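You operate a simulated robot arm through the tools that you are given. There is no shell and no other tool.

You are at the controls of a simulated robot arm. One attempt, no reset.

Task
Prime the filler: two 10 ml strokes into the steel cup.
Fine: the holder back at LOAD, the cup still in it.

It is judged by the outcome, as a careful person would: the job done as asked, and still so three seconds after it is handed in. It fails if anything else is knocked over, pushed out of place, dropped, spilled or broken.

Robot
A 6-joint arm with a two-finger parallel gripper, fixed in place. Base frame: the origin is at the foot of the arm, x ahead of it, y to its left, z up; the work surface is at about z = 750. Readings come in mm, degrees, newtons and seconds.
With the tool pointing down near the work surface it reaches from about 260 to 680 mm from the base axis. Its first joint turns from -66.0 to 66.0 degrees. Payload 2.9 kg.
The tool frame sits at the grasp point between the pads (the TCP): z along the fingers, y along the line on which they close. The tips reach 30 mm beyond it. The gripper opens to 110 mm. The fingers are 20 mm wide and 10 mm thick; the gripper's body (48 by 112 mm) begins 55 mm behind the TCP.
Orientation is that of the tool frame in the base frame, as a unit quaternion [x, y, z, w]. With the fingers straight down and closing along the base's y, the tool's x points along the base's -x, its y along +y and its z along -z.

Tools
- The arm moves only by the tool send_rows. Its argument "steps" is a list of rows, each an object (a shift or turn left out is 0, a gripper value left out holds the last) with "travel": the shift along the tool's x, y, z in mm, a list of three; "dr": the turn, a rotation vector about the tool's x, y, z in degrees, a list of three; "hand": the finger opening in mm, from 0 to 110. In form: [{"travel": [x, y, z], "dr": [ax, ay, az], "hand": hand}, ...]. A call has 1 to 20 rows; each row shifts and turns the commanded pose from where the row before left it, along the tool's axes as they then stand. Each row takes 0.2 s and may step no farther than 50 mm and 8.6 degrees from the row before; otherwise, or with a gripper value out of range, the whole call is refused. Where a pose cannot be reached the arm comes as near as it can. A force on the tool above 60 N (or 10 N above the force at the start of the call, whichever is more), or a blocked arm, ends the call early, and 0.2 s more pass. Each finger travels about 108 mm/s and halts on what it meets, pressing with about 30 N; the grip force reading is that of the motor and also rises with nothing between the fingers. The clock runs only during rows and for 0.2 s after the last one: add rows that do not move to give the fingers time. It gives the time, the measured TCP pose, the force on the tool (base axes), the opening and the grip force at its end, in the units of the frame above (readings bear some noise), with the torque about the TCP (base axes, N m) and any sound that the robot's microphone picked up.
- Cameras (640 x 400 px; columns grow to the right, rows downward): "scene" is fixed at [60.5, 413, 1403.3]; the picture's right is [-0.87, -0.49, 0.00], its down [-0.20, 0.37, -0.91] and it looks along [0.44, -0.79, -0.42] (base axes); focal length 346 px, centre (320, 200). "wrist" rides on the gripper at [72, 17, -103] in the tool frame; the picture's right is [-0.23, 0.97, 0.00], its down [-0.76, -0.18, -0.62] and it looks along [-0.61, -0.14, 0.78] (tool axes); focal length 222 px, centre (320, 200). There is no depth. A picture from a camera that has moved, and an enlarged one, comes with that camera's place and axes in the base frame and with its lens. The place of the scene camera against the robot may be out by one fixed shift of up to 12 mm in any direction.
- camera(camera): a new picture of that camera. The clock stands still meanwhile.
- inspect(camera, box): a new picture of the part [left, top, right, bottom] of that camera's present view, enlarged. The clock stands still meanwhile.
- job_done(): hands the job in; it is judged then, once.

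Places have to be worked out from the pictures, the camera data and where the tool is seen. Open the gripper and draw the arm clear of the work before you hand the job in, unless the task says otherwise.

The tools are called after ">>>" by a JSON object that holds its "api" and its "payload". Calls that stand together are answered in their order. send_rows: Moves the arm, as the interface text tells. Its arguments: {"type":"object","properties":{"steps":{"type":"array","items":{"type":"object","properties":{"travel":{"type":"array","items":{"type":"number"}},"dr":{"type":"array","items":{"type":"number"}},"hand":{"type":"number"}}}}},"required":["steps"]} The other tools are called the same way: camera (camera) takes a picture; inspect (camera, box) takes an enlarged picture of a part of a camera's view; job_done () hands the job in.

At the start:

```text
t: 0.0
ee_pos: [292.1, -367.8, 1222.8]
ee_rot: [0.001, 1.0, 0.0, 0.0]
force: [-0.4, 0.4, -0.2]
moment: [-0.01, 0.01, 0.01]
opening: 110.0
gripper_force: 0.0
```

scene: 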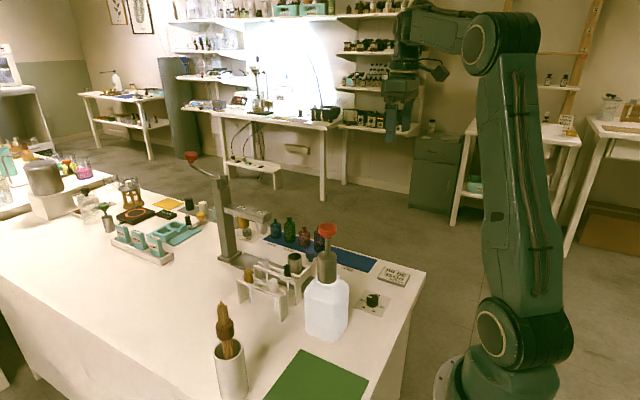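
wrist: 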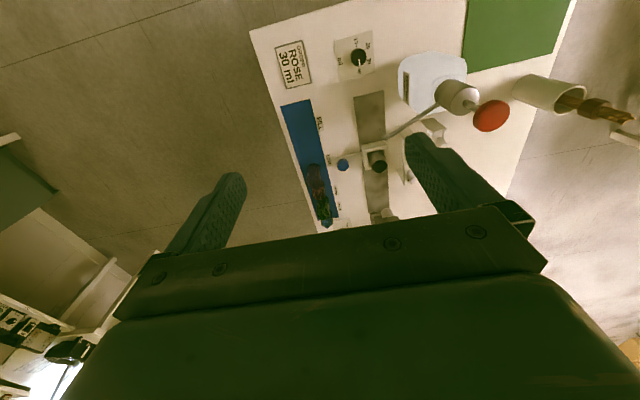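

I'll take enlarged views of the workspace to understand the filler station.

>>> {"api": "inspect", "payload": {"camera": "scene", "box": [180, 140, 430, 340]}}

>>> {"api": "inspect", "payload": {"camera": "wrist", "box": [240, 0, 560, 240]}}

>>> {"api": "inspect", "payload": {"camera": "scene", "box": [220, 200, 330, 320]}}

>>> {"api": "inspect", "payload": {"camera": "scene", "box": [300, 210, 430, 340]}}

>>> {"api": "inspect", "payload": {"camera": "scene", "box": [0, 120, 220, 280]}}

```text
2.00 times, centred on (305, 240) of scene
camera zoom: at [60.5, 413.0, 1403.3], right [-0.87, -0.49, 0.0], down [-0.2, 0.37, -0.91], along [0.44, -0.79, -0.42], focal length 693 px, centre (350, 120)
```

zoom: 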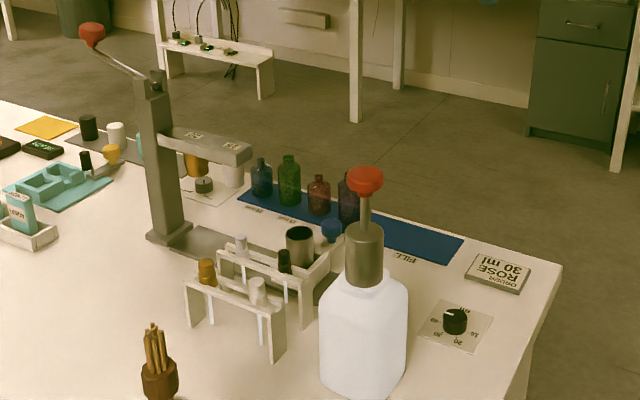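

```text
1.67 times, centred on (400, 120) of wrist
camera zoom: at [220.2, -351.6, 1326.3], right [0.23, 0.97, 0.0], down [0.76, -0.18, 0.62], along [0.61, -0.14, -0.78], focal length 370 px, centre (187, 333)
```

zoom: 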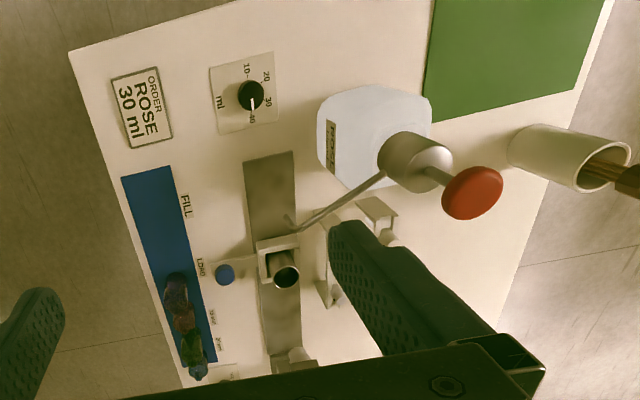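

```text
3.33 times, centred on (275, 260) of scene
camera zoom: at [60.5, 413.0, 1403.3], right [-0.87, -0.49, 0.0], down [-0.2, 0.37, -0.91], along [0.44, -0.79, -0.42], focal length 1154 px, centre (470, 0)
```

zoom: 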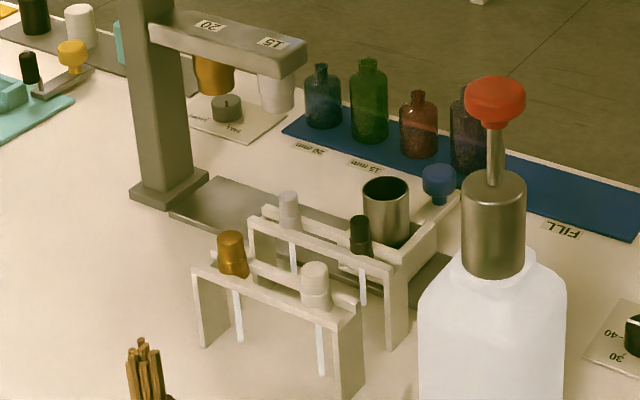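

```text
3.08 times, centred on (365, 275) of scene
camera zoom: at [60.5, 413.0, 1403.3], right [-0.87, -0.49, 0.0], down [-0.2, 0.37, -0.91], along [0.44, -0.79, -0.42], focal length 1066 px, centre (182, -31)
```

zoom: 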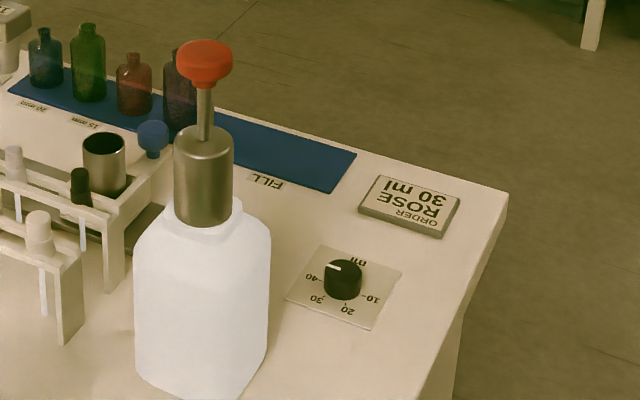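

```text
2.50 times, centred on (110, 200) of scene
camera zoom: at [60.5, 413.0, 1403.3], right [-0.87, -0.49, 0.0], down [-0.2, 0.37, -0.91], along [0.44, -0.79, -0.42], focal length 866 px, centre (845, 200)
```

zoom: 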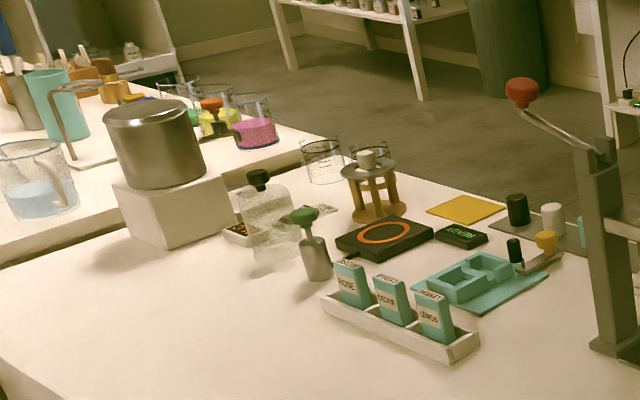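

The pump plunger (red head) is near [361,-161,1035], the cup in its holder near [522,-268] at LOAD, its blue knob near [524,-358,800], and the volume dial near [296,-287] set around 40. I move the wrist camera closer for a better look at the holder.

>>> {"api": "send_rows", "payload": {"steps": [{"travel": [-30, 0, 30]}, {"travel": [-30, 0, 30]}, {"travel": [-30, 0, 30]}, {"travel": [-20, 0, 30]}, {"travel": [0, 0, 0]}]}}

>>> {"api": "camera", "payload": {"camera": "wrist"}}

>>> {"api": "inspect", "payload": {"camera": "wrist", "box": [200, 0, 520, 200]}}

```text
t: 1.2
ee_pos: [404.5, -370.3, 1103.1]
ee_rot: [0.0, 1.0, 0.001, 0.002]
force: [0.8, -0.6, 0.3]
moment: [-0.01, 0.01, 0.02]
opening: 110.1
gripper_force: 0.1
```

```text
taken
camera wrist: at [330.7, -352.9, 1207.0], right [0.23, 0.97, 0.0], down [0.76, -0.18, 0.62], along [0.61, -0.14, -0.78], focal length 222 px, centre (320, 200)
```

wrist: 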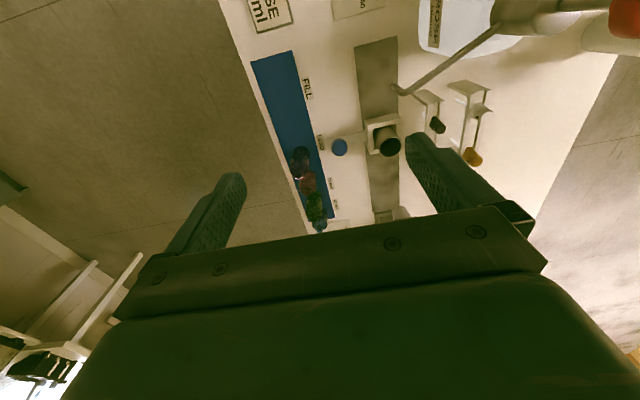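

```text
2.00 times, centred on (360, 100) of wrist
camera zoom: at [330.7, -352.9, 1207.0], right [0.23, 0.97, 0.0], down [0.76, -0.18, 0.62], along [0.61, -0.14, -0.78], focal length 444 px, centre (240, 400)
```

zoom: 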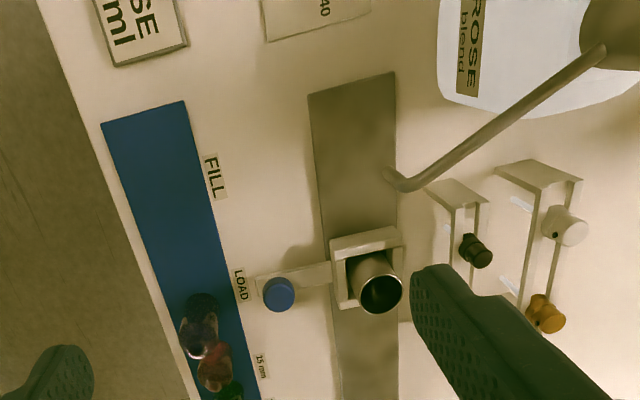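

The nozzle tip triangulates to about [424,-267,868], over the FILL mark on the track; the cup rim is about z 840. Now I go over the dial to read it from nearby.

>>> {"api": "send_rows", "payload": {"steps": [{"travel": [30, 20, 20]}, {"travel": [30, 20, 20]}, {"travel": [30, 20, 20]}, {"travel": [10, 15, 20]}, {"travel": [0, 5, 40]}, {"travel": [0, 0, 0]}]}}

>>> {"api": "camera", "payload": {"camera": "wrist"}}

>>> {"api": "inspect", "payload": {"camera": "wrist", "box": [220, 0, 420, 125]}}

```text
t: 2.6
ee_pos: [301.7, -289.6, 981.4]
ee_rot: [0.0, 1.0, 0.0, -0.001]
force: [-0.2, 0.5, 0.0]
moment: [0.01, -0.02, 0.01]
opening: 110.2
gripper_force: 0.0
```

```text
taken
camera wrist: at [230.1, -271.1, 1086.1], right [0.23, 0.97, 0.0], down [0.76, -0.18, 0.62], along [0.61, -0.14, -0.78], focal length 222 px, centre (320, 200)
```

wrist: 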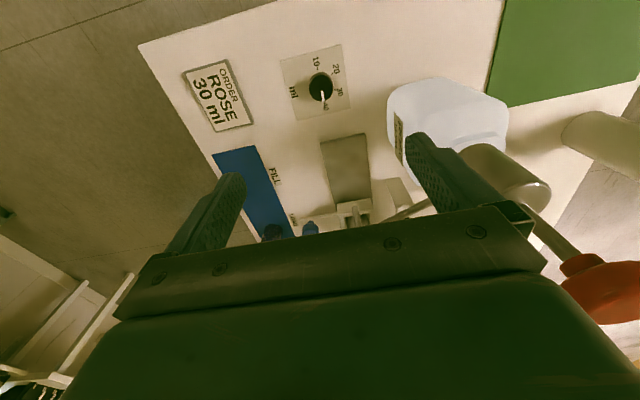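

```text
3.20 times, centred on (320, 62) of wrist
camera zoom: at [230.1, -271.1, 1086.1], right [0.23, 0.97, 0.0], down [0.76, -0.18, 0.62], along [0.61, -0.14, -0.78], focal length 711 px, centre (320, 640)
```

zoom: 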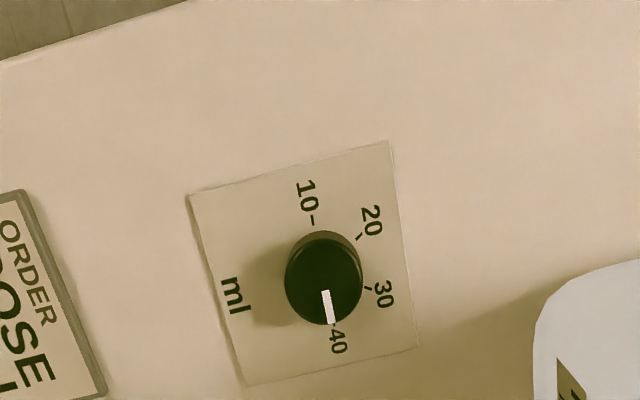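

The dial ticks work out to: centre [297,-284.5], 40 toward +x (pointer there now), 30 at 60°, 20 at 120°, 10 toward -x. I need to turn it +180° (counter-clockwise from above). I lower with the fingers half-open to straddle it.

>>> {"api": "send_rows", "payload": {"steps": [{"travel": [4.7, 5.1, 40], "hand": 70}, {"travel": [0, 0, 40]}, {"travel": [0, 0, 40]}, {"travel": [0, 0, 20]}, {"travel": [0, 0, 0]}, {"travel": [0, 0, 0]}]}}

>>> {"api": "camera", "payload": {"camera": "wrist"}}

>>> {"api": "inspect", "payload": {"camera": "scene", "box": [310, 200, 440, 330]}}

```text
t: 4.0
ee_pos: [297.8, -283.9, 841.7]
ee_rot: [0.0, 1.0, 0.0, 0.0]
force: [-0.2, 0.2, 0.2]
moment: [-0.01, 0.0, 0.0]
opening: 69.9
gripper_force: 0.0
```

```text
taken
camera wrist: at [224.8, -266.9, 945.6], right [0.23, 0.97, 0.0], down [0.76, -0.18, 0.62], along [0.61, -0.14, -0.78], focal length 222 px, centre (320, 200)
```

wrist: 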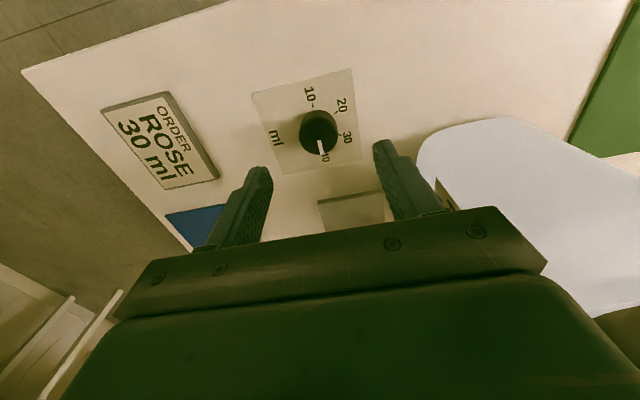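

```text
3.08 times, centred on (375, 265) of scene
camera zoom: at [60.5, 413.0, 1403.3], right [-0.87, -0.49, 0.0], down [-0.2, 0.37, -0.91], along [0.44, -0.79, -0.42], focal length 1066 px, centre (151, 0)
```

zoom: 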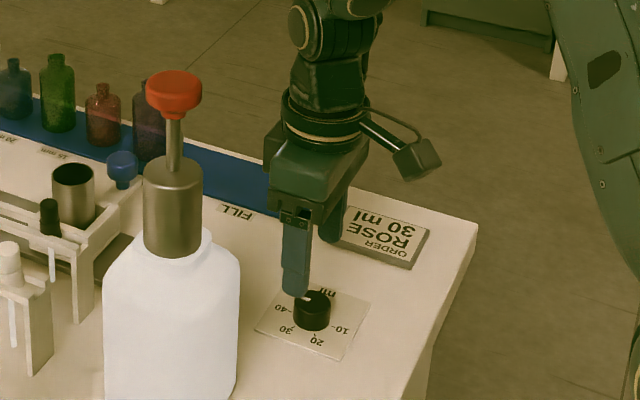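

The fingers straddle the knob; I zoom to measure its height before the last bit of descent.

>>> {"api": "inspect", "payload": {"camera": "wrist", "box": [240, 50, 400, 150]}}

>>> {"api": "inspect", "payload": {"camera": "scene", "box": [340, 260, 420, 330]}}

```text
4.00 times, centred on (320, 100) of wrist
camera zoom: at [224.8, -266.9, 945.6], right [0.23, 0.97, 0.0], down [0.76, -0.18, 0.62], along [0.61, -0.14, -0.78], focal length 888 px, centre (320, 600)
```

zoom: 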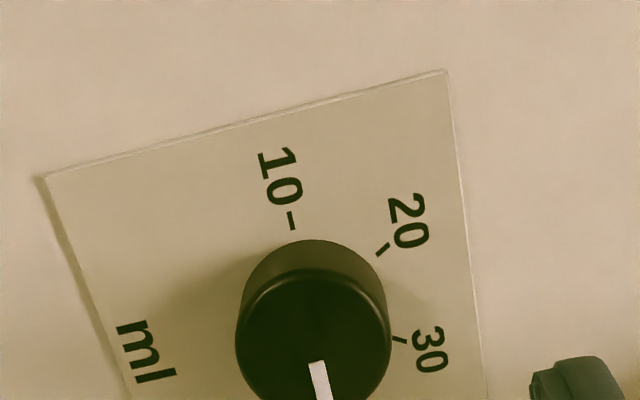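

```text
5.71 times, centred on (380, 295) of scene
camera zoom: at [60.5, 413.0, 1403.3], right [-0.87, -0.49, 0.0], down [-0.2, 0.37, -0.91], along [0.44, -0.79, -0.42], focal length 1979 px, centre (-23, -343)
```

zoom: 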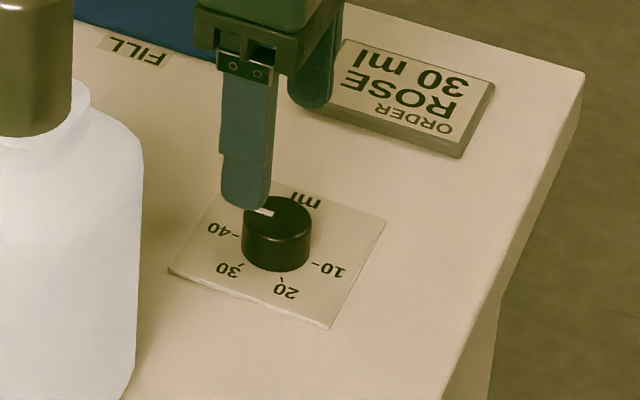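

Knob is about 31 mm wide and ~18 mm tall. I lower so the tips end just above the plate, then close on it.

>>> {"api": "send_rows", "payload": {"steps": [{"travel": [0, 0, 30]}, {"travel": [0, 0, 24]}, {"travel": [0, 0, 0]}, {"hand": 20}, {"hand": 20}, {"hand": 20}]}}

>>> {"api": "camera", "payload": {"camera": "wrist"}}

>>> {"api": "inspect", "payload": {"camera": "scene", "box": [330, 240, 430, 330]}}

```text
t: 5.4
ee_pos: [295.0, -284.5, 788.4]
ee_rot: [0.001, 1.0, 0.0, 0.001]
force: [0.6, -11.5, -13.3]
moment: [0.04, -0.15, 0.0]
opening: 31.6
gripper_force: 44.7
```

```text
taken
camera wrist: at [223.3, -267.4, 892.5], right [0.23, 0.97, 0.0], down [0.76, -0.18, 0.62], along [0.61, -0.14, -0.78], focal length 222 px, centre (320, 200)
```

wrist: 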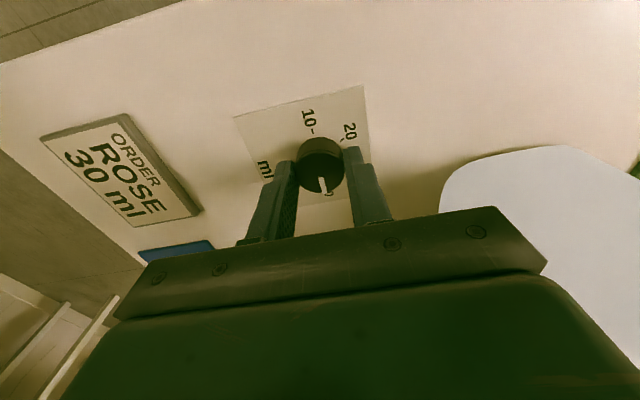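

```text
4.44 times, centred on (380, 285) of scene
camera zoom: at [60.6, 412.7, 1403.4], right [-0.87, -0.49, 0.0], down [-0.2, 0.37, -0.91], along [0.44, -0.79, -0.42], focal length 1539 px, centre (53, -178)
```

zoom: 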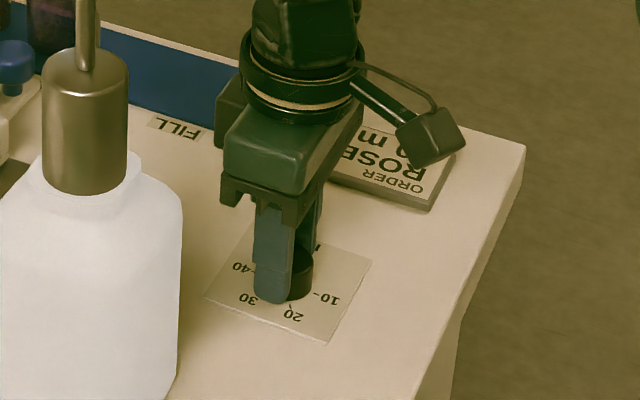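

Gripped at 31.6 mm with pointer at 40. I turn it by about 41° counter-clockwise from above (negative about tool z) and check forces.

>>> {"api": "send_rows", "payload": {"steps": [{"dr": [0, 0, -5]}, {"dr": [0, 0, -8]}, {"dr": [0, 0, -8]}, {"dr": [0, 0, -8]}, {"dr": [0, 0, -8]}, {"dr": [0, 0, -4]}]}}

>>> {"api": "camera", "payload": {"camera": "wrist"}}

```text
t: 6.8
ee_pos: [295.5, -285.1, 788.6]
ee_rot: [-0.351, 0.936, 0.0, -0.001]
force: [-21.1, -6.3, 20.8]
moment: [-0.09, 0.19, 0.0]
opening: 31.5
gripper_force: 44.8
```

```text
taken
camera wrist: at [230.5, -318.7, 893.0], right [-0.47, 0.88, 0.0], down [0.69, 0.37, 0.62], along [0.55, 0.29, -0.78], focal length 222 px, centre (320, 200)
```

wrist: 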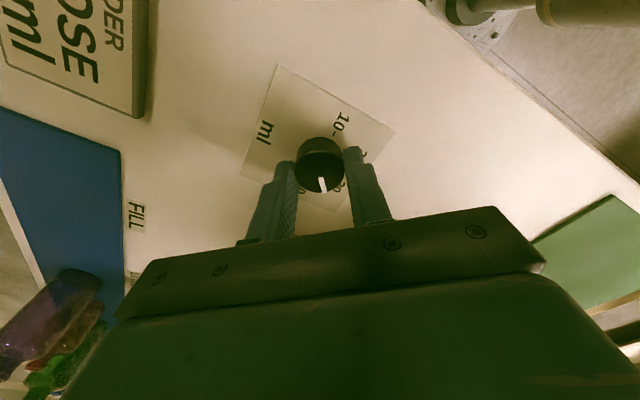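

The knob turns with the gripper; side force suggests its axis is slightly to -y of the TCP. I nudge 1.5 mm toward -y and continue to about 90°.

>>> {"api": "send_rows", "payload": {"steps": [{"travel": [1.0, -1.1, 0]}, {"travel": [0, 0, 0]}]}}

```text
t: 7.4
ee_pos: [296.5, -284.7, 788.1]
ee_rot: [-0.35, 0.937, 0.001, -0.002]
force: [-22.8, 6.0, 26.6]
moment: [-0.63, 0.93, -0.03]
opening: 31.7
gripper_force: 44.9
```

Lateral force is now mostly -x; I relax with about 2.5 mm toward -x and 1 mm up, and read again.

>>> {"api": "send_rows", "payload": {"steps": [{"travel": [1.4, 2.1, -1]}, {"travel": [0, 0, 0]}]}}

```text
t: 8.0
ee_pos: [296.6, -284.0, 788.2]
ee_rot: [-0.351, 0.936, 0.001, 0.001]
force: [-7.5, 2.1, -14.8]
moment: [-1.01, 0.8, 0.0]
opening: 31.6
gripper_force: 44.5
```

Forces relaxed. I continue turning another 49°.

>>> {"api": "send_rows", "payload": {"steps": [{"dr": [0, 0, -8]}, {"dr": [0, 0, -8]}, {"dr": [0, 0, -8]}, {"dr": [0, 0, -8]}, {"dr": [0, 0, -8]}, {"dr": [0, 0, -8]}, {"dr": [0, 0, -1]}]}}

>>> {"api": "camera", "payload": {"camera": "wrist"}}

```text
t: 9.6
ee_pos: [294.3, -284.1, 788.8]
ee_rot: [0.707, -0.707, -0.002, -0.001]
force: [-10.8, 9.6, -19.7]
moment: [-0.13, -0.07, 0.01]
opening: 31.6
gripper_force: 45.3
```

```text
taken
camera wrist: at [278.5, -356.5, 892.4], right [-0.97, 0.22, 0.0], down [0.18, 0.76, 0.63], along [0.14, 0.61, -0.78], focal length 222 px, centre (320, 200)
```

wrist: 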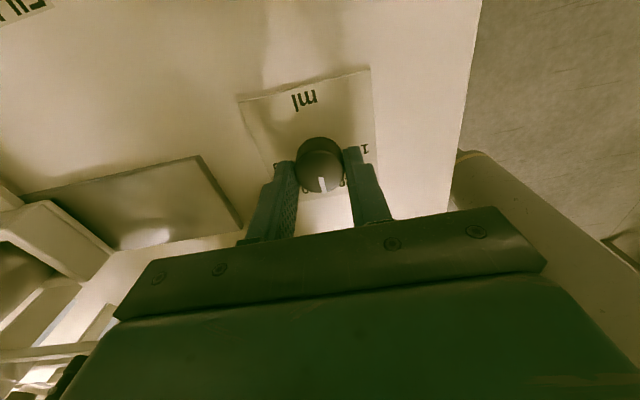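

The dial is halfway (pointer between 20 and 30). I continue another 48°.

>>> {"api": "send_rows", "payload": {"steps": [{"dr": [0, 0, -8]}, {"dr": [0, 0, -8]}, {"dr": [0, 0, -8]}, {"dr": [0, 0, -8]}, {"dr": [0, 0, -8]}, {"dr": [0, 0, -8]}]}}

```text
t: 10.9
ee_pos: [296.3, -282.4, 788.8]
ee_rot: [0.904, -0.427, -0.007, 0.019]
force: [-5.2, -4.1, 0.2]
moment: [0.08, -0.48, -0.02]
opening: 32.0
gripper_force: 44.9
out of reach, approached as far as the arm can: row 5, 6
stopped in row 6: the force on the tool passed its limit at 84 N (the readings are from after the stop); the commanded pose is now the measured one
```

The wrist joint hit its limit around 129°. I check the dial, then release, lift and re-grip with the wrist turned back.

>>> {"api": "camera", "payload": {"camera": "wrist"}}

>>> {"api": "inspect", "payload": {"camera": "scene", "box": [310, 220, 430, 330]}}

```text
taken
camera wrist: at [330.8, -347.1, 893.8], right [-0.9, -0.44, 0.04], down [-0.33, 0.72, 0.61], along [-0.3, 0.54, -0.79], focal length 222 px, centre (320, 200)
```

wrist: 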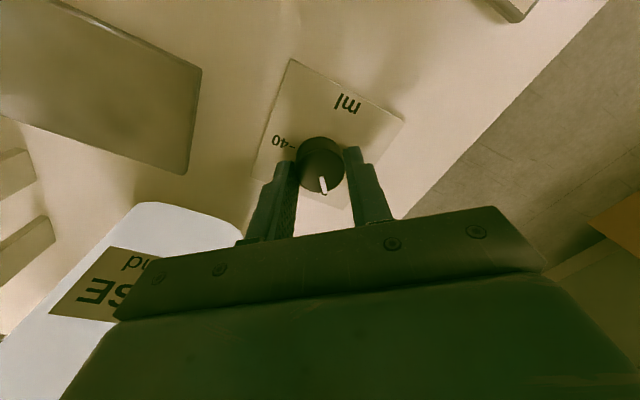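

```text
3.64 times, centred on (370, 275) of scene
camera zoom: at [60.4, 412.9, 1403.3], right [-0.87, -0.49, 0.0], down [-0.2, 0.37, -0.91], along [0.44, -0.79, -0.42], focal length 1259 px, centre (138, -73)
```

zoom: 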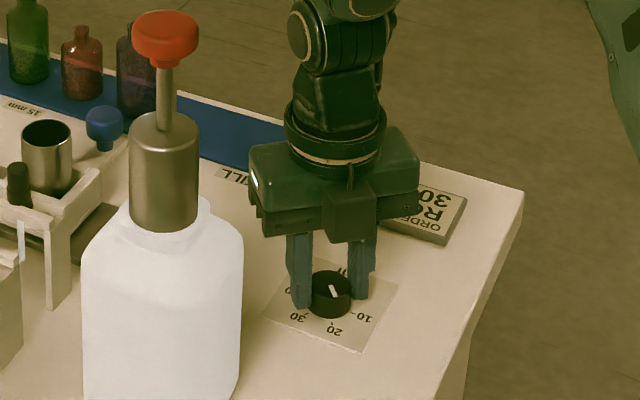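

Dial pointer is now between 20 and 10 (about 129°). I open, lift clear of the knob, level the slight tilt and turn the wrist back near its starting yaw.

>>> {"api": "send_rows", "payload": {"steps": [{"hand": 60}, {"hand": 60}, {"travel": [0, 0, -25]}, {"dr": [2.3, -0.2, 4]}, {"dr": [0, 0, 8]}, {"dr": [0, 0, 8]}, {"dr": [0, 0, 8]}, {"dr": [0, 0, 8]}, {"dr": [0, 0, 8]}, {"dr": [0, 0, 8]}, {"dr": [0, 0, 8]}, {"dr": [0, 0, 8]}, {"dr": [0, 0, 8]}, {"dr": [0, 0, 8]}, {"dr": [0, 0, 8]}, {"dr": [0, 0, 8]}, {"dr": [0, 0, 8]}, {"dr": [0, 0, 8]}, {"dr": [0, 0, 8]}]}}

>>> {"api": "camera", "payload": {"camera": "wrist"}}

>>> {"api": "inspect", "payload": {"camera": "wrist", "box": [240, 60, 400, 210]}}

```text
t: 14.9
ee_pos: [296.0, -281.2, 813.8]
ee_rot: [-0.046, 0.999, 0.001, 0.001]
force: [-0.7, 0.8, 0.3]
moment: [-0.01, 0.04, 0.0]
opening: 59.9
gripper_force: 0.2
```

```text
taken
camera wrist: at [222.8, -271.6, 918.2], right [0.14, 0.99, 0.0], down [0.77, -0.11, 0.62], along [0.62, -0.08, -0.78], focal length 222 px, centre (320, 200)
```

wrist: 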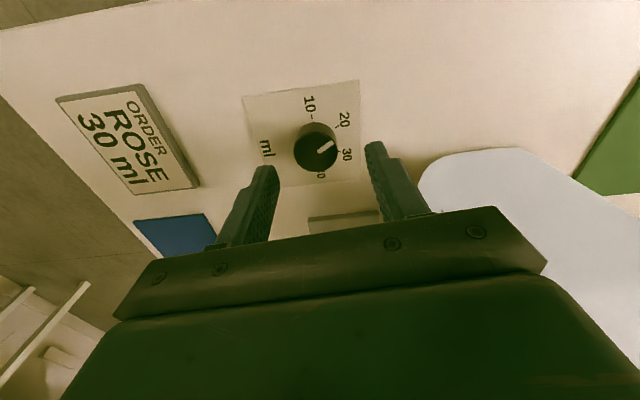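

```text
2.67 times, centred on (320, 135) of wrist
camera zoom: at [222.8, -271.6, 918.2], right [0.14, 0.99, 0.0], down [0.77, -0.11, 0.62], along [0.62, -0.08, -0.78], focal length 592 px, centre (320, 373)
```

zoom: 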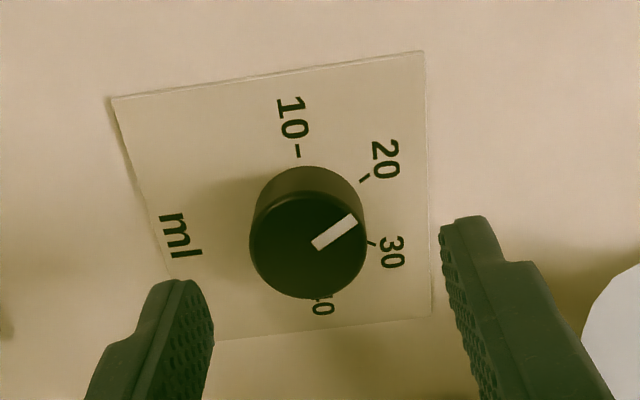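

After releasing, the pointer sits around 113° (a little short of 20), so about 67° remains. I re-centre over the knob axis, descend, and grip again.

>>> {"api": "send_rows", "payload": {"steps": [{"travel": [-0.7, -3.2, 0]}, {"travel": [0, 0, 24.5]}, {"travel": [0, 0, 0]}, {"hand": 20}, {"hand": 20}, {"hand": 20}]}}

>>> {"api": "inspect", "payload": {"camera": "wrist", "box": [240, 80, 400, 230]}}

```text
t: 16.3
ee_pos: [298.4, -284.9, 788.5]
ee_rot: [-0.047, 0.999, 0.001, 0.001]
force: [-1.0, 1.6, -3.3]
moment: [-0.28, -0.14, -0.02]
opening: 31.6
gripper_force: 44.9
```

```text
2.67 times, centred on (320, 155) of wrist
camera zoom: at [224.0, -274.5, 894.3], right [0.13, 0.99, 0.0], down [0.77, -0.11, 0.62], along [0.62, -0.08, -0.78], focal length 592 px, centre (320, 320)
```

zoom: 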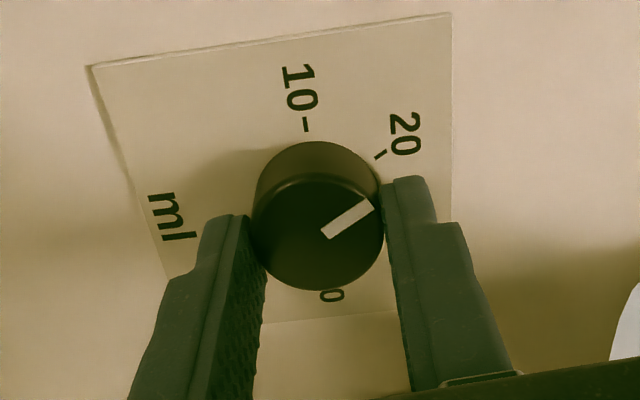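

Centred grip with tiny forces. I turn 64° counter-clockwise.

>>> {"api": "send_rows", "payload": {"steps": [{"dr": [0, 0, -8]}, {"dr": [0, 0, -8]}, {"dr": [0, 0, -8]}, {"dr": [0, 0, -8]}, {"dr": [0, 0, -8]}, {"dr": [0, 0, -8]}, {"dr": [0, 0, -8]}, {"dr": [0, 0, -8]}, {"dr": [0, 0, 0]}]}}

>>> {"api": "inspect", "payload": {"camera": "wrist", "box": [240, 80, 400, 230]}}

>>> {"api": "inspect", "payload": {"camera": "scene", "box": [330, 260, 410, 330]}}

```text
t: 18.3
ee_pos: [295.0, -283.6, 788.6]
ee_rot: [-0.57, 0.822, 0.003, 0.001]
force: [-11.0, 16.4, 9.1]
moment: [0.47, -0.12, -0.38]
opening: 31.6
gripper_force: 44.8
```

```text
2.67 times, centred on (320, 155) of wrist
camera zoom: at [254.6, -345.8, 892.9], right [-0.83, 0.55, 0.01], down [0.44, 0.65, 0.62], along [0.34, 0.52, -0.78], focal length 592 px, centre (320, 320)
```

zoom: 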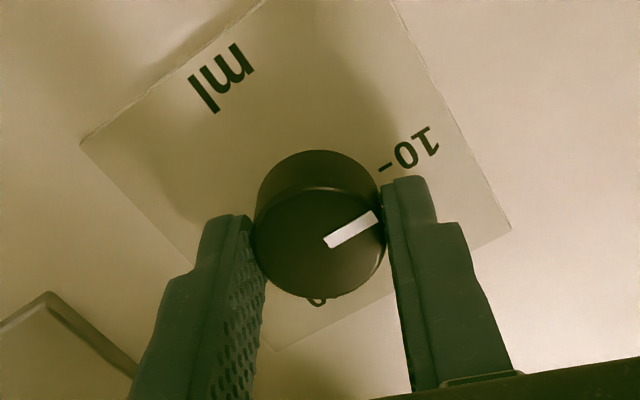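

```text
5.71 times, centred on (370, 295) of scene
camera zoom: at [60.2, 413.4, 1403.2], right [-0.87, -0.49, 0.0], down [-0.2, 0.37, -0.91], along [0.44, -0.79, -0.42], focal length 1979 px, centre (34, -343)
```

zoom: 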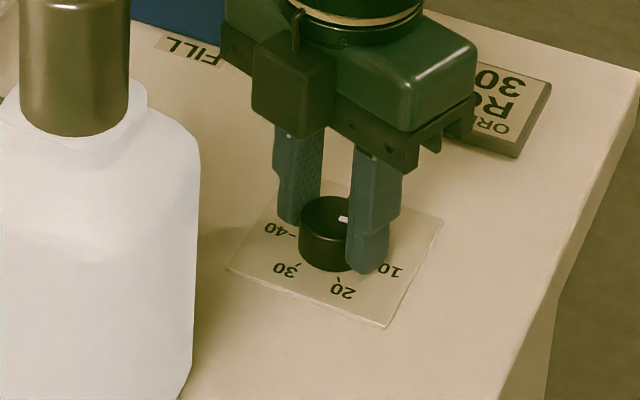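

Pointer now lies along -x, i.e. at 10, and a resisting torque suggests the end stop. I release, lift and verify the reading.

>>> {"api": "send_rows", "payload": {"steps": [{"hand": 60}, {"hand": 60}, {"travel": [0, 0, -40]}, {"travel": [0, 0, -40]}, {"dr": [0, 0, 8]}, {"dr": [0, 0, 8]}, {"dr": [0, 0, 8]}, {"dr": [0, 0, 8]}, {"dr": [0, 0, 8]}, {"dr": [0, 0, 8]}, {"dr": [0, 0, 8]}, {"dr": [0, 0, 8]}, {"dr": [0, 0, 5.5]}, {"dr": [0, 0, 0]}]}}

>>> {"api": "inspect", "payload": {"camera": "wrist", "box": [240, 30, 400, 180]}}

>>> {"api": "inspect", "payload": {"camera": "scene", "box": [340, 270, 410, 330]}}

```text
t: 21.3
ee_pos: [296.6, -284.5, 868.5]
ee_rot: [0.001, 1.0, 0.0, 0.001]
force: [0.4, -0.1, -0.4]
moment: [0.0, -0.01, -0.02]
opening: 60.0
gripper_force: 0.0
```

```text
2.67 times, centred on (320, 105) of wrist
camera zoom: at [224.3, -267.6, 973.6], right [0.23, 0.97, 0.0], down [0.76, -0.18, 0.62], along [0.61, -0.14, -0.78], focal length 592 px, centre (320, 453)
```

zoom: 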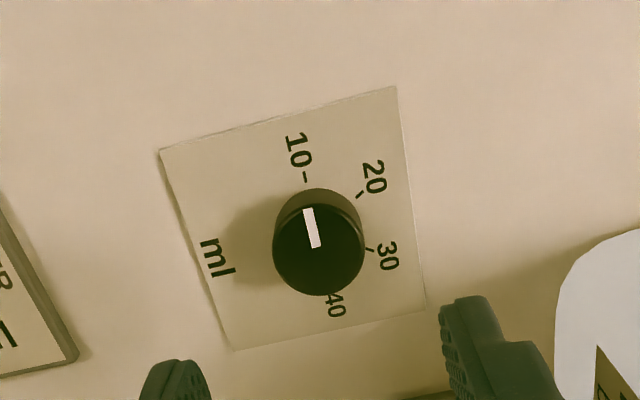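

```text
6.67 times, centred on (375, 300) of scene
camera zoom: at [60.5, 413.0, 1403.3], right [-0.87, -0.49, 0.0], down [-0.2, 0.37, -0.91], along [0.44, -0.79, -0.42], focal length 2309 px, centre (-47, -467)
```

zoom: 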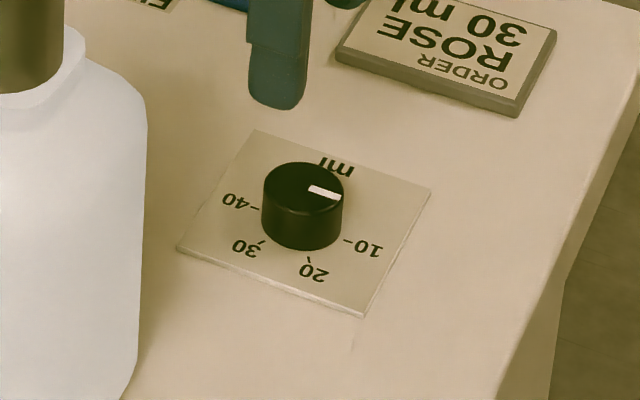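

The dial reads 10 from both cameras. Next I go up and toward the holder for a close look at its blue knob and the cup.

>>> {"api": "send_rows", "payload": {"steps": [{"travel": [0, -20, -45]}, {"travel": [-40, -20, -25]}, {"travel": [-40, -20, 0]}, {"travel": [-40, 0, 0]}, {"travel": [-25, 0, 0]}, {"travel": [0, 0, 0]}]}}

>>> {"api": "camera", "payload": {"camera": "wrist"}}

>>> {"api": "inspect", "payload": {"camera": "wrist", "box": [220, 60, 460, 210]}}

>>> {"api": "inspect", "payload": {"camera": "scene", "box": [220, 200, 340, 300]}}

```text
refused: row 2 steps farther than a row can; nothing moved
```

```text
taken
camera wrist: at [224.3, -267.6, 973.6], right [0.23, 0.97, 0.0], down [0.76, -0.18, 0.62], along [0.61, -0.14, -0.78], focal length 222 px, centre (320, 200)
```

wrist: 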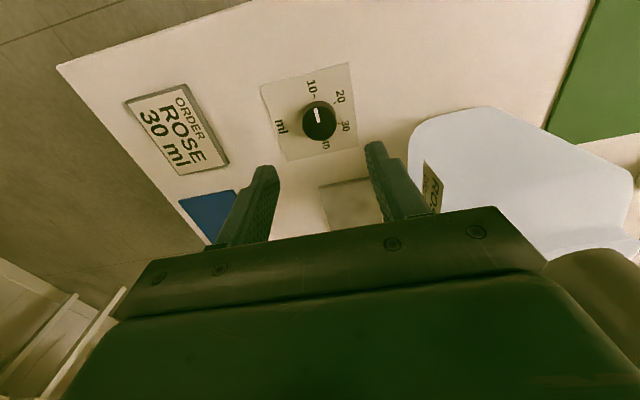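

```text
2.67 times, centred on (340, 135) of wrist
camera zoom: at [224.3, -267.6, 973.6], right [0.23, 0.97, 0.0], down [0.76, -0.18, 0.62], along [0.61, -0.14, -0.78], focal length 592 px, centre (267, 373)
```

zoom: 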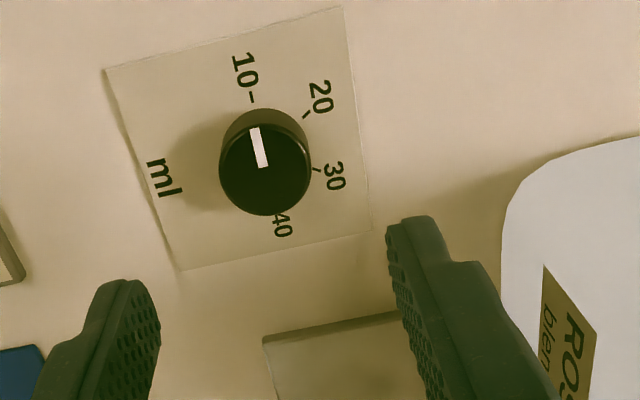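

```text
4.00 times, centred on (280, 250) of scene
camera zoom: at [60.5, 413.0, 1403.3], right [-0.87, -0.49, 0.0], down [-0.2, 0.37, -0.91], along [0.44, -0.79, -0.42], focal length 1385 px, centre (480, 0)
```

zoom: 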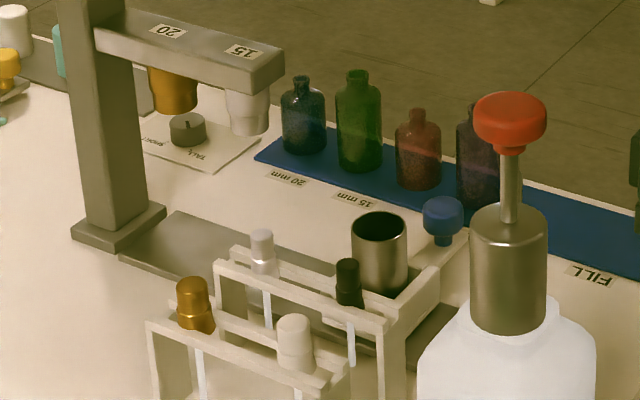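

One row was slightly too long; I resend with smaller rows.

>>> {"api": "send_rows", "payload": {"steps": [{"travel": [0, -20, -40]}, {"travel": [-30, -20, -30]}, {"travel": [-40, -20, 0]}, {"travel": [-40, 0, 0]}, {"travel": [-35, 0, 0]}, {"travel": [0, 0, 0]}]}}

>>> {"api": "camera", "payload": {"camera": "wrist"}}

>>> {"api": "inspect", "payload": {"camera": "wrist", "box": [220, 60, 460, 210]}}

```text
t: 22.7
ee_pos: [443.3, -346.8, 940.9]
ee_rot: [0.001, 1.0, 0.001, 0.001]
force: [0.4, 1.0, 0.1]
moment: [0.02, 0.0, 0.02]
opening: 60.2
gripper_force: 0.1
```

```text
taken
camera wrist: at [371.4, -329.1, 1045.2], right [0.23, 0.97, 0.0], down [0.76, -0.18, 0.62], along [0.61, -0.14, -0.78], focal length 222 px, centre (320, 200)
```

wrist: 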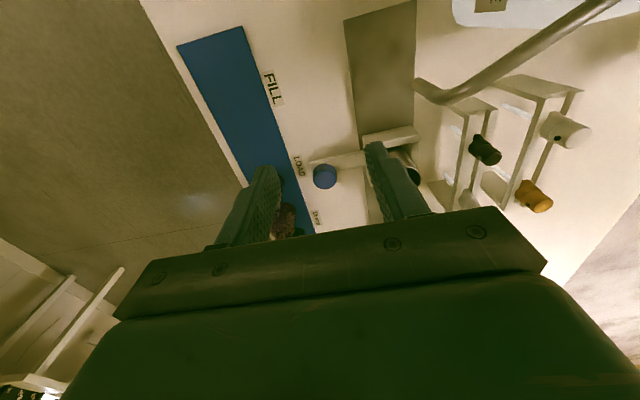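

```text
2.67 times, centred on (340, 135) of wrist
camera zoom: at [371.4, -329.1, 1045.2], right [0.23, 0.97, 0.0], down [0.76, -0.18, 0.62], along [0.61, -0.14, -0.78], focal length 592 px, centre (267, 373)
```

zoom: 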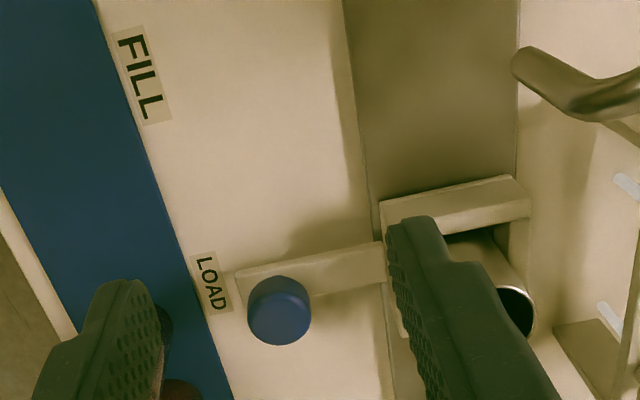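

Blue knob: about 30 mm wide, centred at [524,-358], top z≈804. Nozzle tip is about [421,-268,862]. I turn the gripper +90° so the fingers close along x, and move above the knob.

>>> {"api": "send_rows", "payload": {"steps": [{"travel": [5, 0, 0], "dr": [0, 0, -8], "hand": 64}, {"dr": [0, 0, -8.2]}, {"dr": [0, 0, -8.2]}, {"dr": [0, 0, -8.2]}, {"dr": [0, 0, -8.2]}, {"dr": [0, 0, -8.2]}, {"dr": [0, 0, -8.2]}, {"dr": [0, 0, -8.2]}, {"dr": [0, 0, -8.2]}, {"dr": [0, 0, -8.2]}, {"dr": [0, 0, -8.2]}, {"travel": [11, -40, 20]}, {"travel": [0, -45, 20]}, {"travel": [0, 0, 40]}, {"travel": [0, 0, 0]}]}}

>>> {"api": "camera", "payload": {"camera": "wrist"}}

>>> {"api": "inspect", "payload": {"camera": "scene", "box": [200, 140, 400, 300]}}

```text
t: 25.9
ee_pos: [521.8, -355.5, 860.1]
ee_rot: [-0.707, 0.707, 0.0, 0.001]
force: [-0.8, -0.2, -0.4]
moment: [-0.02, 0.0, -0.01]
opening: 64.1
gripper_force: 0.0
```

```text
taken
camera wrist: at [505.2, -428.0, 964.6], right [-0.97, 0.23, 0.0], down [0.18, 0.76, 0.62], along [0.14, 0.61, -0.78], focal length 222 px, centre (320, 200)
```

wrist: 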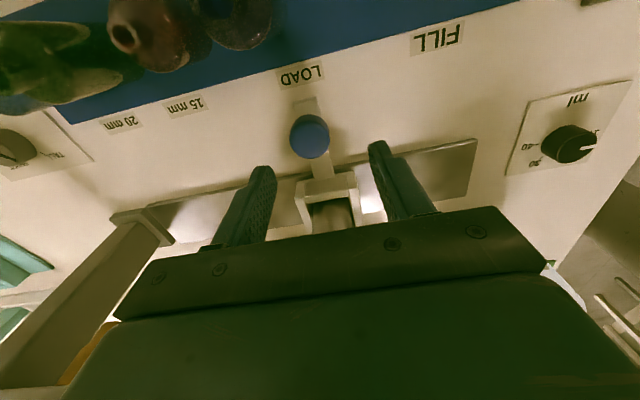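

```text
2.50 times, centred on (300, 220) of scene
camera zoom: at [60.5, 413.0, 1403.3], right [-0.87, -0.49, 0.0], down [-0.2, 0.37, -0.91], along [0.44, -0.79, -0.42], focal length 866 px, centre (370, 150)
```

zoom: 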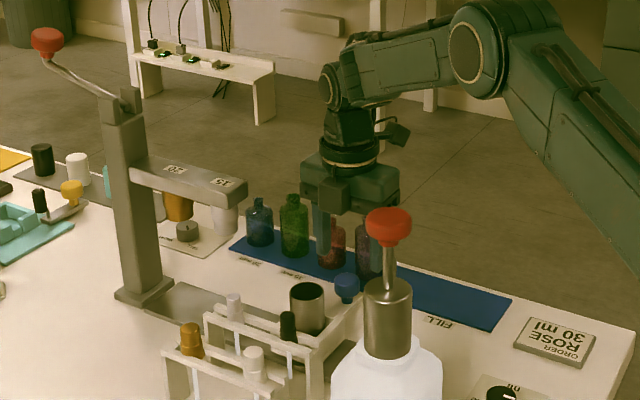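

Refined from this closer view, the knob sits near [529.5,-358.5] with its top around z 791-800. I zoom to check before descending.

>>> {"api": "inspect", "payload": {"camera": "wrist", "box": [240, 60, 400, 230]}}

>>> {"api": "inspect", "payload": {"camera": "scene", "box": [270, 190, 350, 260]}}

```text
2.35 times, centred on (320, 145) of wrist
camera zoom: at [505.2, -428.0, 964.6], right [-0.97, 0.23, 0.0], down [0.18, 0.76, 0.62], along [0.14, 0.61, -0.78], focal length 523 px, centre (320, 329)
```

zoom: 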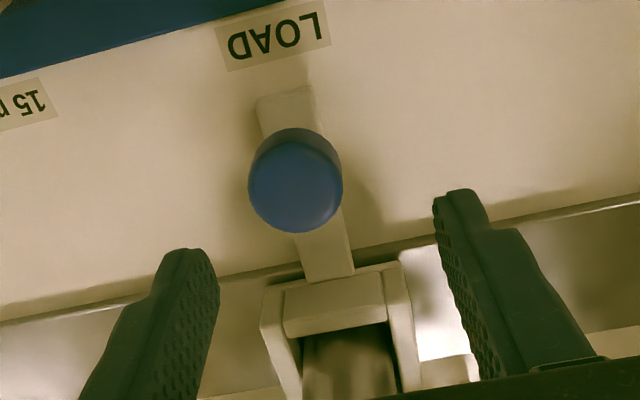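

```text
5.71 times, centred on (310, 225) of scene
camera zoom: at [60.5, 413.0, 1403.3], right [-0.87, -0.49, 0.0], down [-0.2, 0.37, -0.91], along [0.44, -0.79, -0.42], focal length 1979 px, centre (377, 57)
```

zoom: 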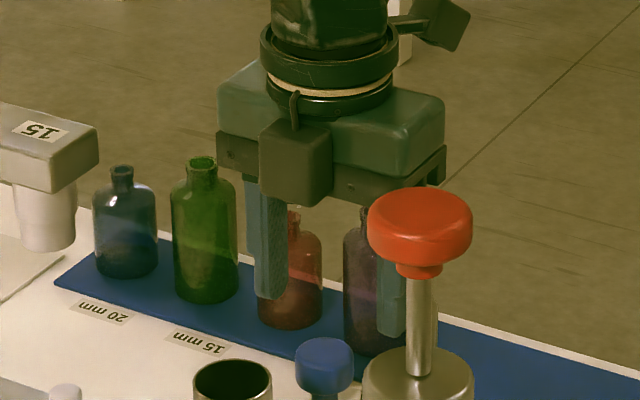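

I shift +7 mm x, -3 mm y over the knob, descend to straddle it, and close gently.

>>> {"api": "send_rows", "payload": {"steps": [{"travel": [3, -7, 0]}, {"travel": [0, 0, 30]}, {"travel": [0, 0, 27]}, {"travel": [0, 0, 0]}]}}

>>> {"api": "inspect", "payload": {"camera": "wrist", "box": [240, 100, 400, 230]}}

>>> {"api": "inspect", "payload": {"camera": "scene", "box": [250, 180, 370, 280]}}

```text
t: 26.9
ee_pos: [530.2, -359.1, 803.0]
ee_rot: [-0.706, 0.708, 0.0, 0.001]
force: [-0.3, -0.3, -0.3]
moment: [-0.01, -0.01, 0.03]
opening: 64.1
gripper_force: 0.0
```

```text
3.08 times, centred on (320, 165) of wrist
camera zoom: at [512.0, -431.7, 907.1], right [-0.97, 0.23, 0.0], down [0.18, 0.76, 0.62], along [0.14, 0.61, -0.78], focal length 684 px, centre (320, 308)
```

zoom: 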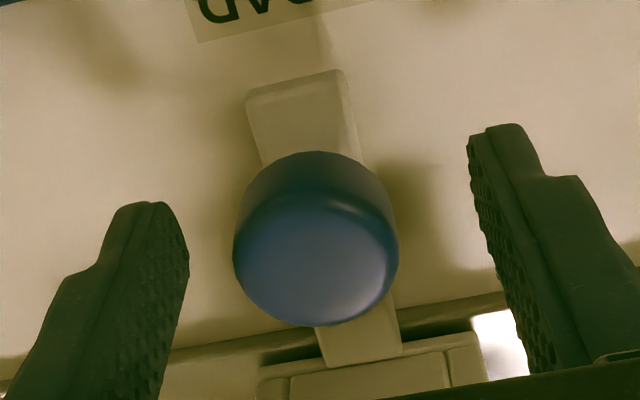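

```text
4.00 times, centred on (310, 230) of scene
camera zoom: at [60.5, 413.0, 1403.3], right [-0.87, -0.49, 0.0], down [-0.2, 0.37, -0.91], along [0.44, -0.79, -0.42], focal length 1385 px, centre (360, 80)
```

zoom: 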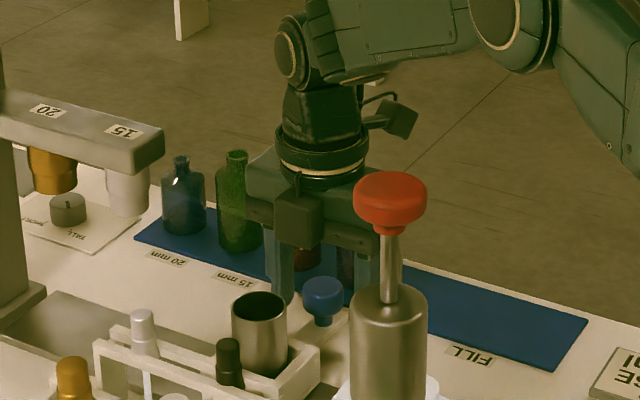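

Knob is centred between the fingers. I close on it.

>>> {"api": "send_rows", "payload": {"steps": [{"hand": 40}, {"hand": 20}, {"hand": 20}, {"hand": 20}]}}

>>> {"api": "inspect", "payload": {"camera": "wrist", "box": [220, 80, 420, 230]}}

```text
t: 27.9
ee_pos: [529.4, -358.7, 803.1]
ee_rot: [-0.707, 0.707, 0.0, 0.001]
force: [1.2, -0.2, -2.1]
moment: [-0.08, -0.04, -0.02]
opening: 31.0
gripper_force: 44.3
```

```text
2.67 times, centred on (320, 155) of wrist
camera zoom: at [512.0, -431.6, 907.2], right [-0.97, 0.23, 0.0], down [0.18, 0.76, 0.62], along [0.14, 0.61, -0.78], focal length 592 px, centre (320, 320)
```

zoom: 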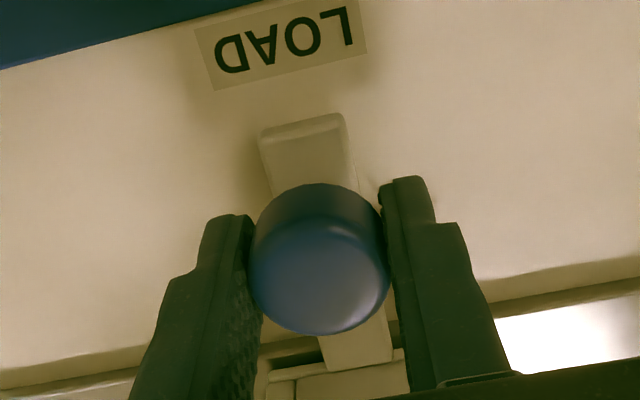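

The knob is held with LOAD reference x≈529.5. I slide slowly 20 mm toward FILL (-x = tool +y) and check that the holder moves freely.

>>> {"api": "send_rows", "payload": {"steps": [{"travel": [0, 4, 0]}, {"travel": [0, 8, 0]}, {"travel": [0, 8, 0]}, {"travel": [0, 0, 0]}]}}

>>> {"api": "inspect", "payload": {"camera": "scene", "box": [250, 180, 370, 280]}}

```text
t: 28.9
ee_pos: [509.7, -359.6, 802.0]
ee_rot: [-0.707, 0.708, -0.002, 0.002]
force: [0.6, 0.0, 2.3]
moment: [-0.32, -0.1, 0.01]
opening: 31.2
gripper_force: 44.8
```

```text
4.00 times, centred on (310, 230) of scene
camera zoom: at [60.5, 413.1, 1403.3], right [-0.87, -0.49, 0.0], down [-0.2, 0.37, -0.91], along [0.44, -0.79, -0.42], focal length 1385 px, centre (360, 80)
```

zoom: 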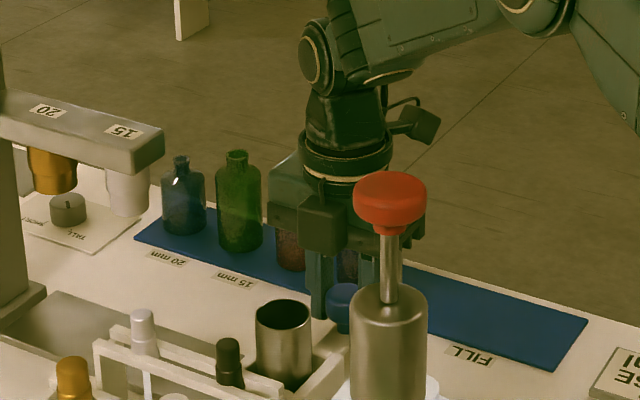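

The holder slides freely with the cup. I continue 55 mm, then check the cup's clearance under the nozzle.

>>> {"api": "send_rows", "payload": {"steps": [{"travel": [0, 8, 0]}, {"travel": [0, 10, 0]}, {"travel": [0, 10, 0]}, {"travel": [0, 10, 0]}, {"travel": [0, 10, 0]}, {"travel": [0, 6, 0]}, {"travel": [0, 0, 0]}]}}

>>> {"api": "camera", "payload": {"camera": "wrist"}}

>>> {"api": "inspect", "payload": {"camera": "scene", "box": [250, 200, 370, 300]}}

```text
t: 30.5
ee_pos: [456.1, -359.5, 803.6]
ee_rot: [0.707, -0.707, 0.001, -0.002]
force: [0.5, 6.4, 16.6]
moment: [0.05, -0.05, 0.0]
opening: 31.3
gripper_force: 45.2
```

```text
taken
camera wrist: at [438.0, -431.6, 907.2], right [-0.97, 0.23, 0.0], down [0.18, 0.76, 0.62], along [0.14, 0.61, -0.78], focal length 222 px, centre (320, 200)
```

wrist: 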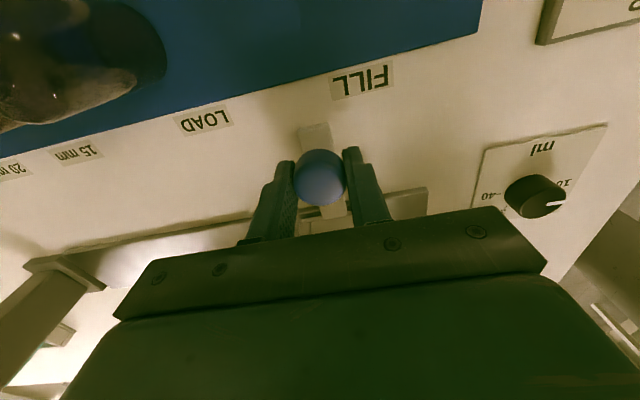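

```text
4.00 times, centred on (310, 250) of scene
camera zoom: at [60.3, 413.4, 1403.2], right [-0.87, -0.49, 0.0], down [-0.2, 0.37, -0.91], along [0.44, -0.79, -0.42], focal length 1385 px, centre (360, 0)
```

zoom: 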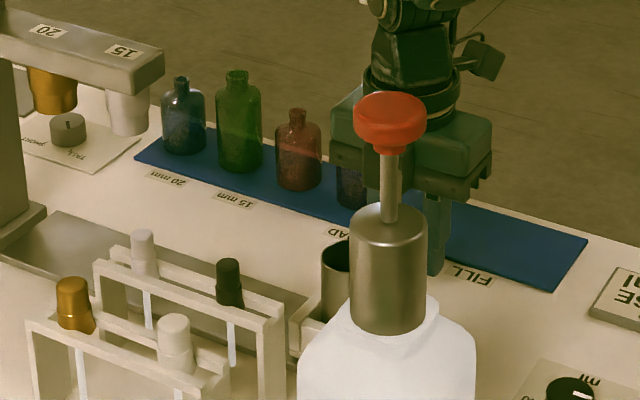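

Cup rim (≈830-840) should pass below the nozzle (≈862). I continue slowly to the FILL position, x≈421.

>>> {"api": "send_rows", "payload": {"steps": [{"travel": [0, 6, 0]}, {"travel": [0, 6, 0]}, {"travel": [0, 6, 0]}, {"travel": [0, 6, 0]}, {"travel": [0, 5, 0]}, {"travel": [0, 5, 0]}, {"travel": [0, 0, 0]}]}}

>>> {"api": "camera", "payload": {"camera": "wrist"}}

>>> {"api": "inspect", "payload": {"camera": "scene", "box": [270, 200, 390, 300]}}

```text
t: 32.1
ee_pos: [421.1, -359.0, 803.2]
ee_rot: [-0.706, 0.708, -0.001, 0.0]
force: [-1.5, 1.5, 17.3]
moment: [0.51, 0.06, 0.06]
opening: 31.3
gripper_force: 45.2
```

```text
taken
camera wrist: at [403.5, -431.5, 907.2], right [-0.97, 0.23, 0.0], down [0.18, 0.76, 0.62], along [0.15, 0.61, -0.78], focal length 222 px, centre (320, 200)
```

wrist: 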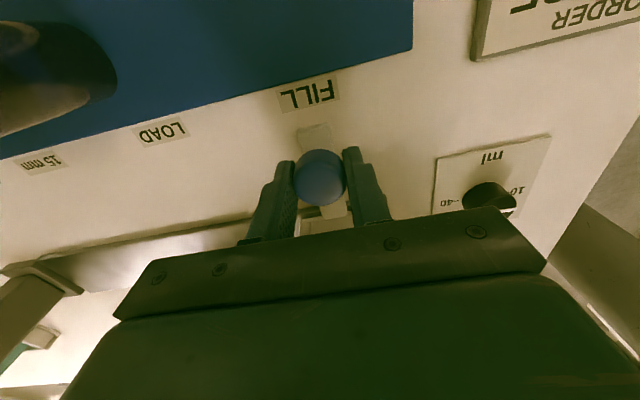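

```text
4.00 times, centred on (330, 250) of scene
camera zoom: at [60.2, 413.2, 1403.3], right [-0.87, -0.49, 0.0], down [-0.2, 0.37, -0.91], along [0.44, -0.79, -0.42], focal length 1385 px, centre (280, 0)
```

zoom: 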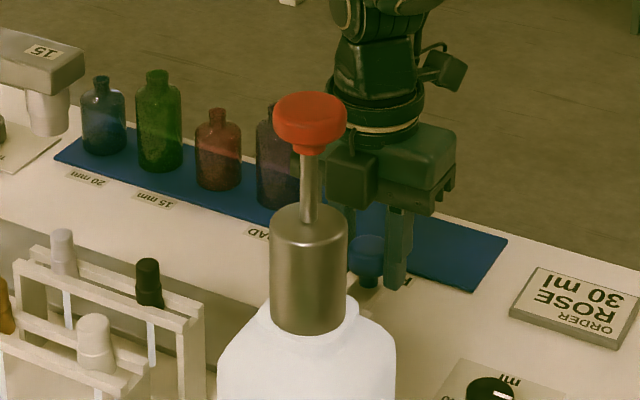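

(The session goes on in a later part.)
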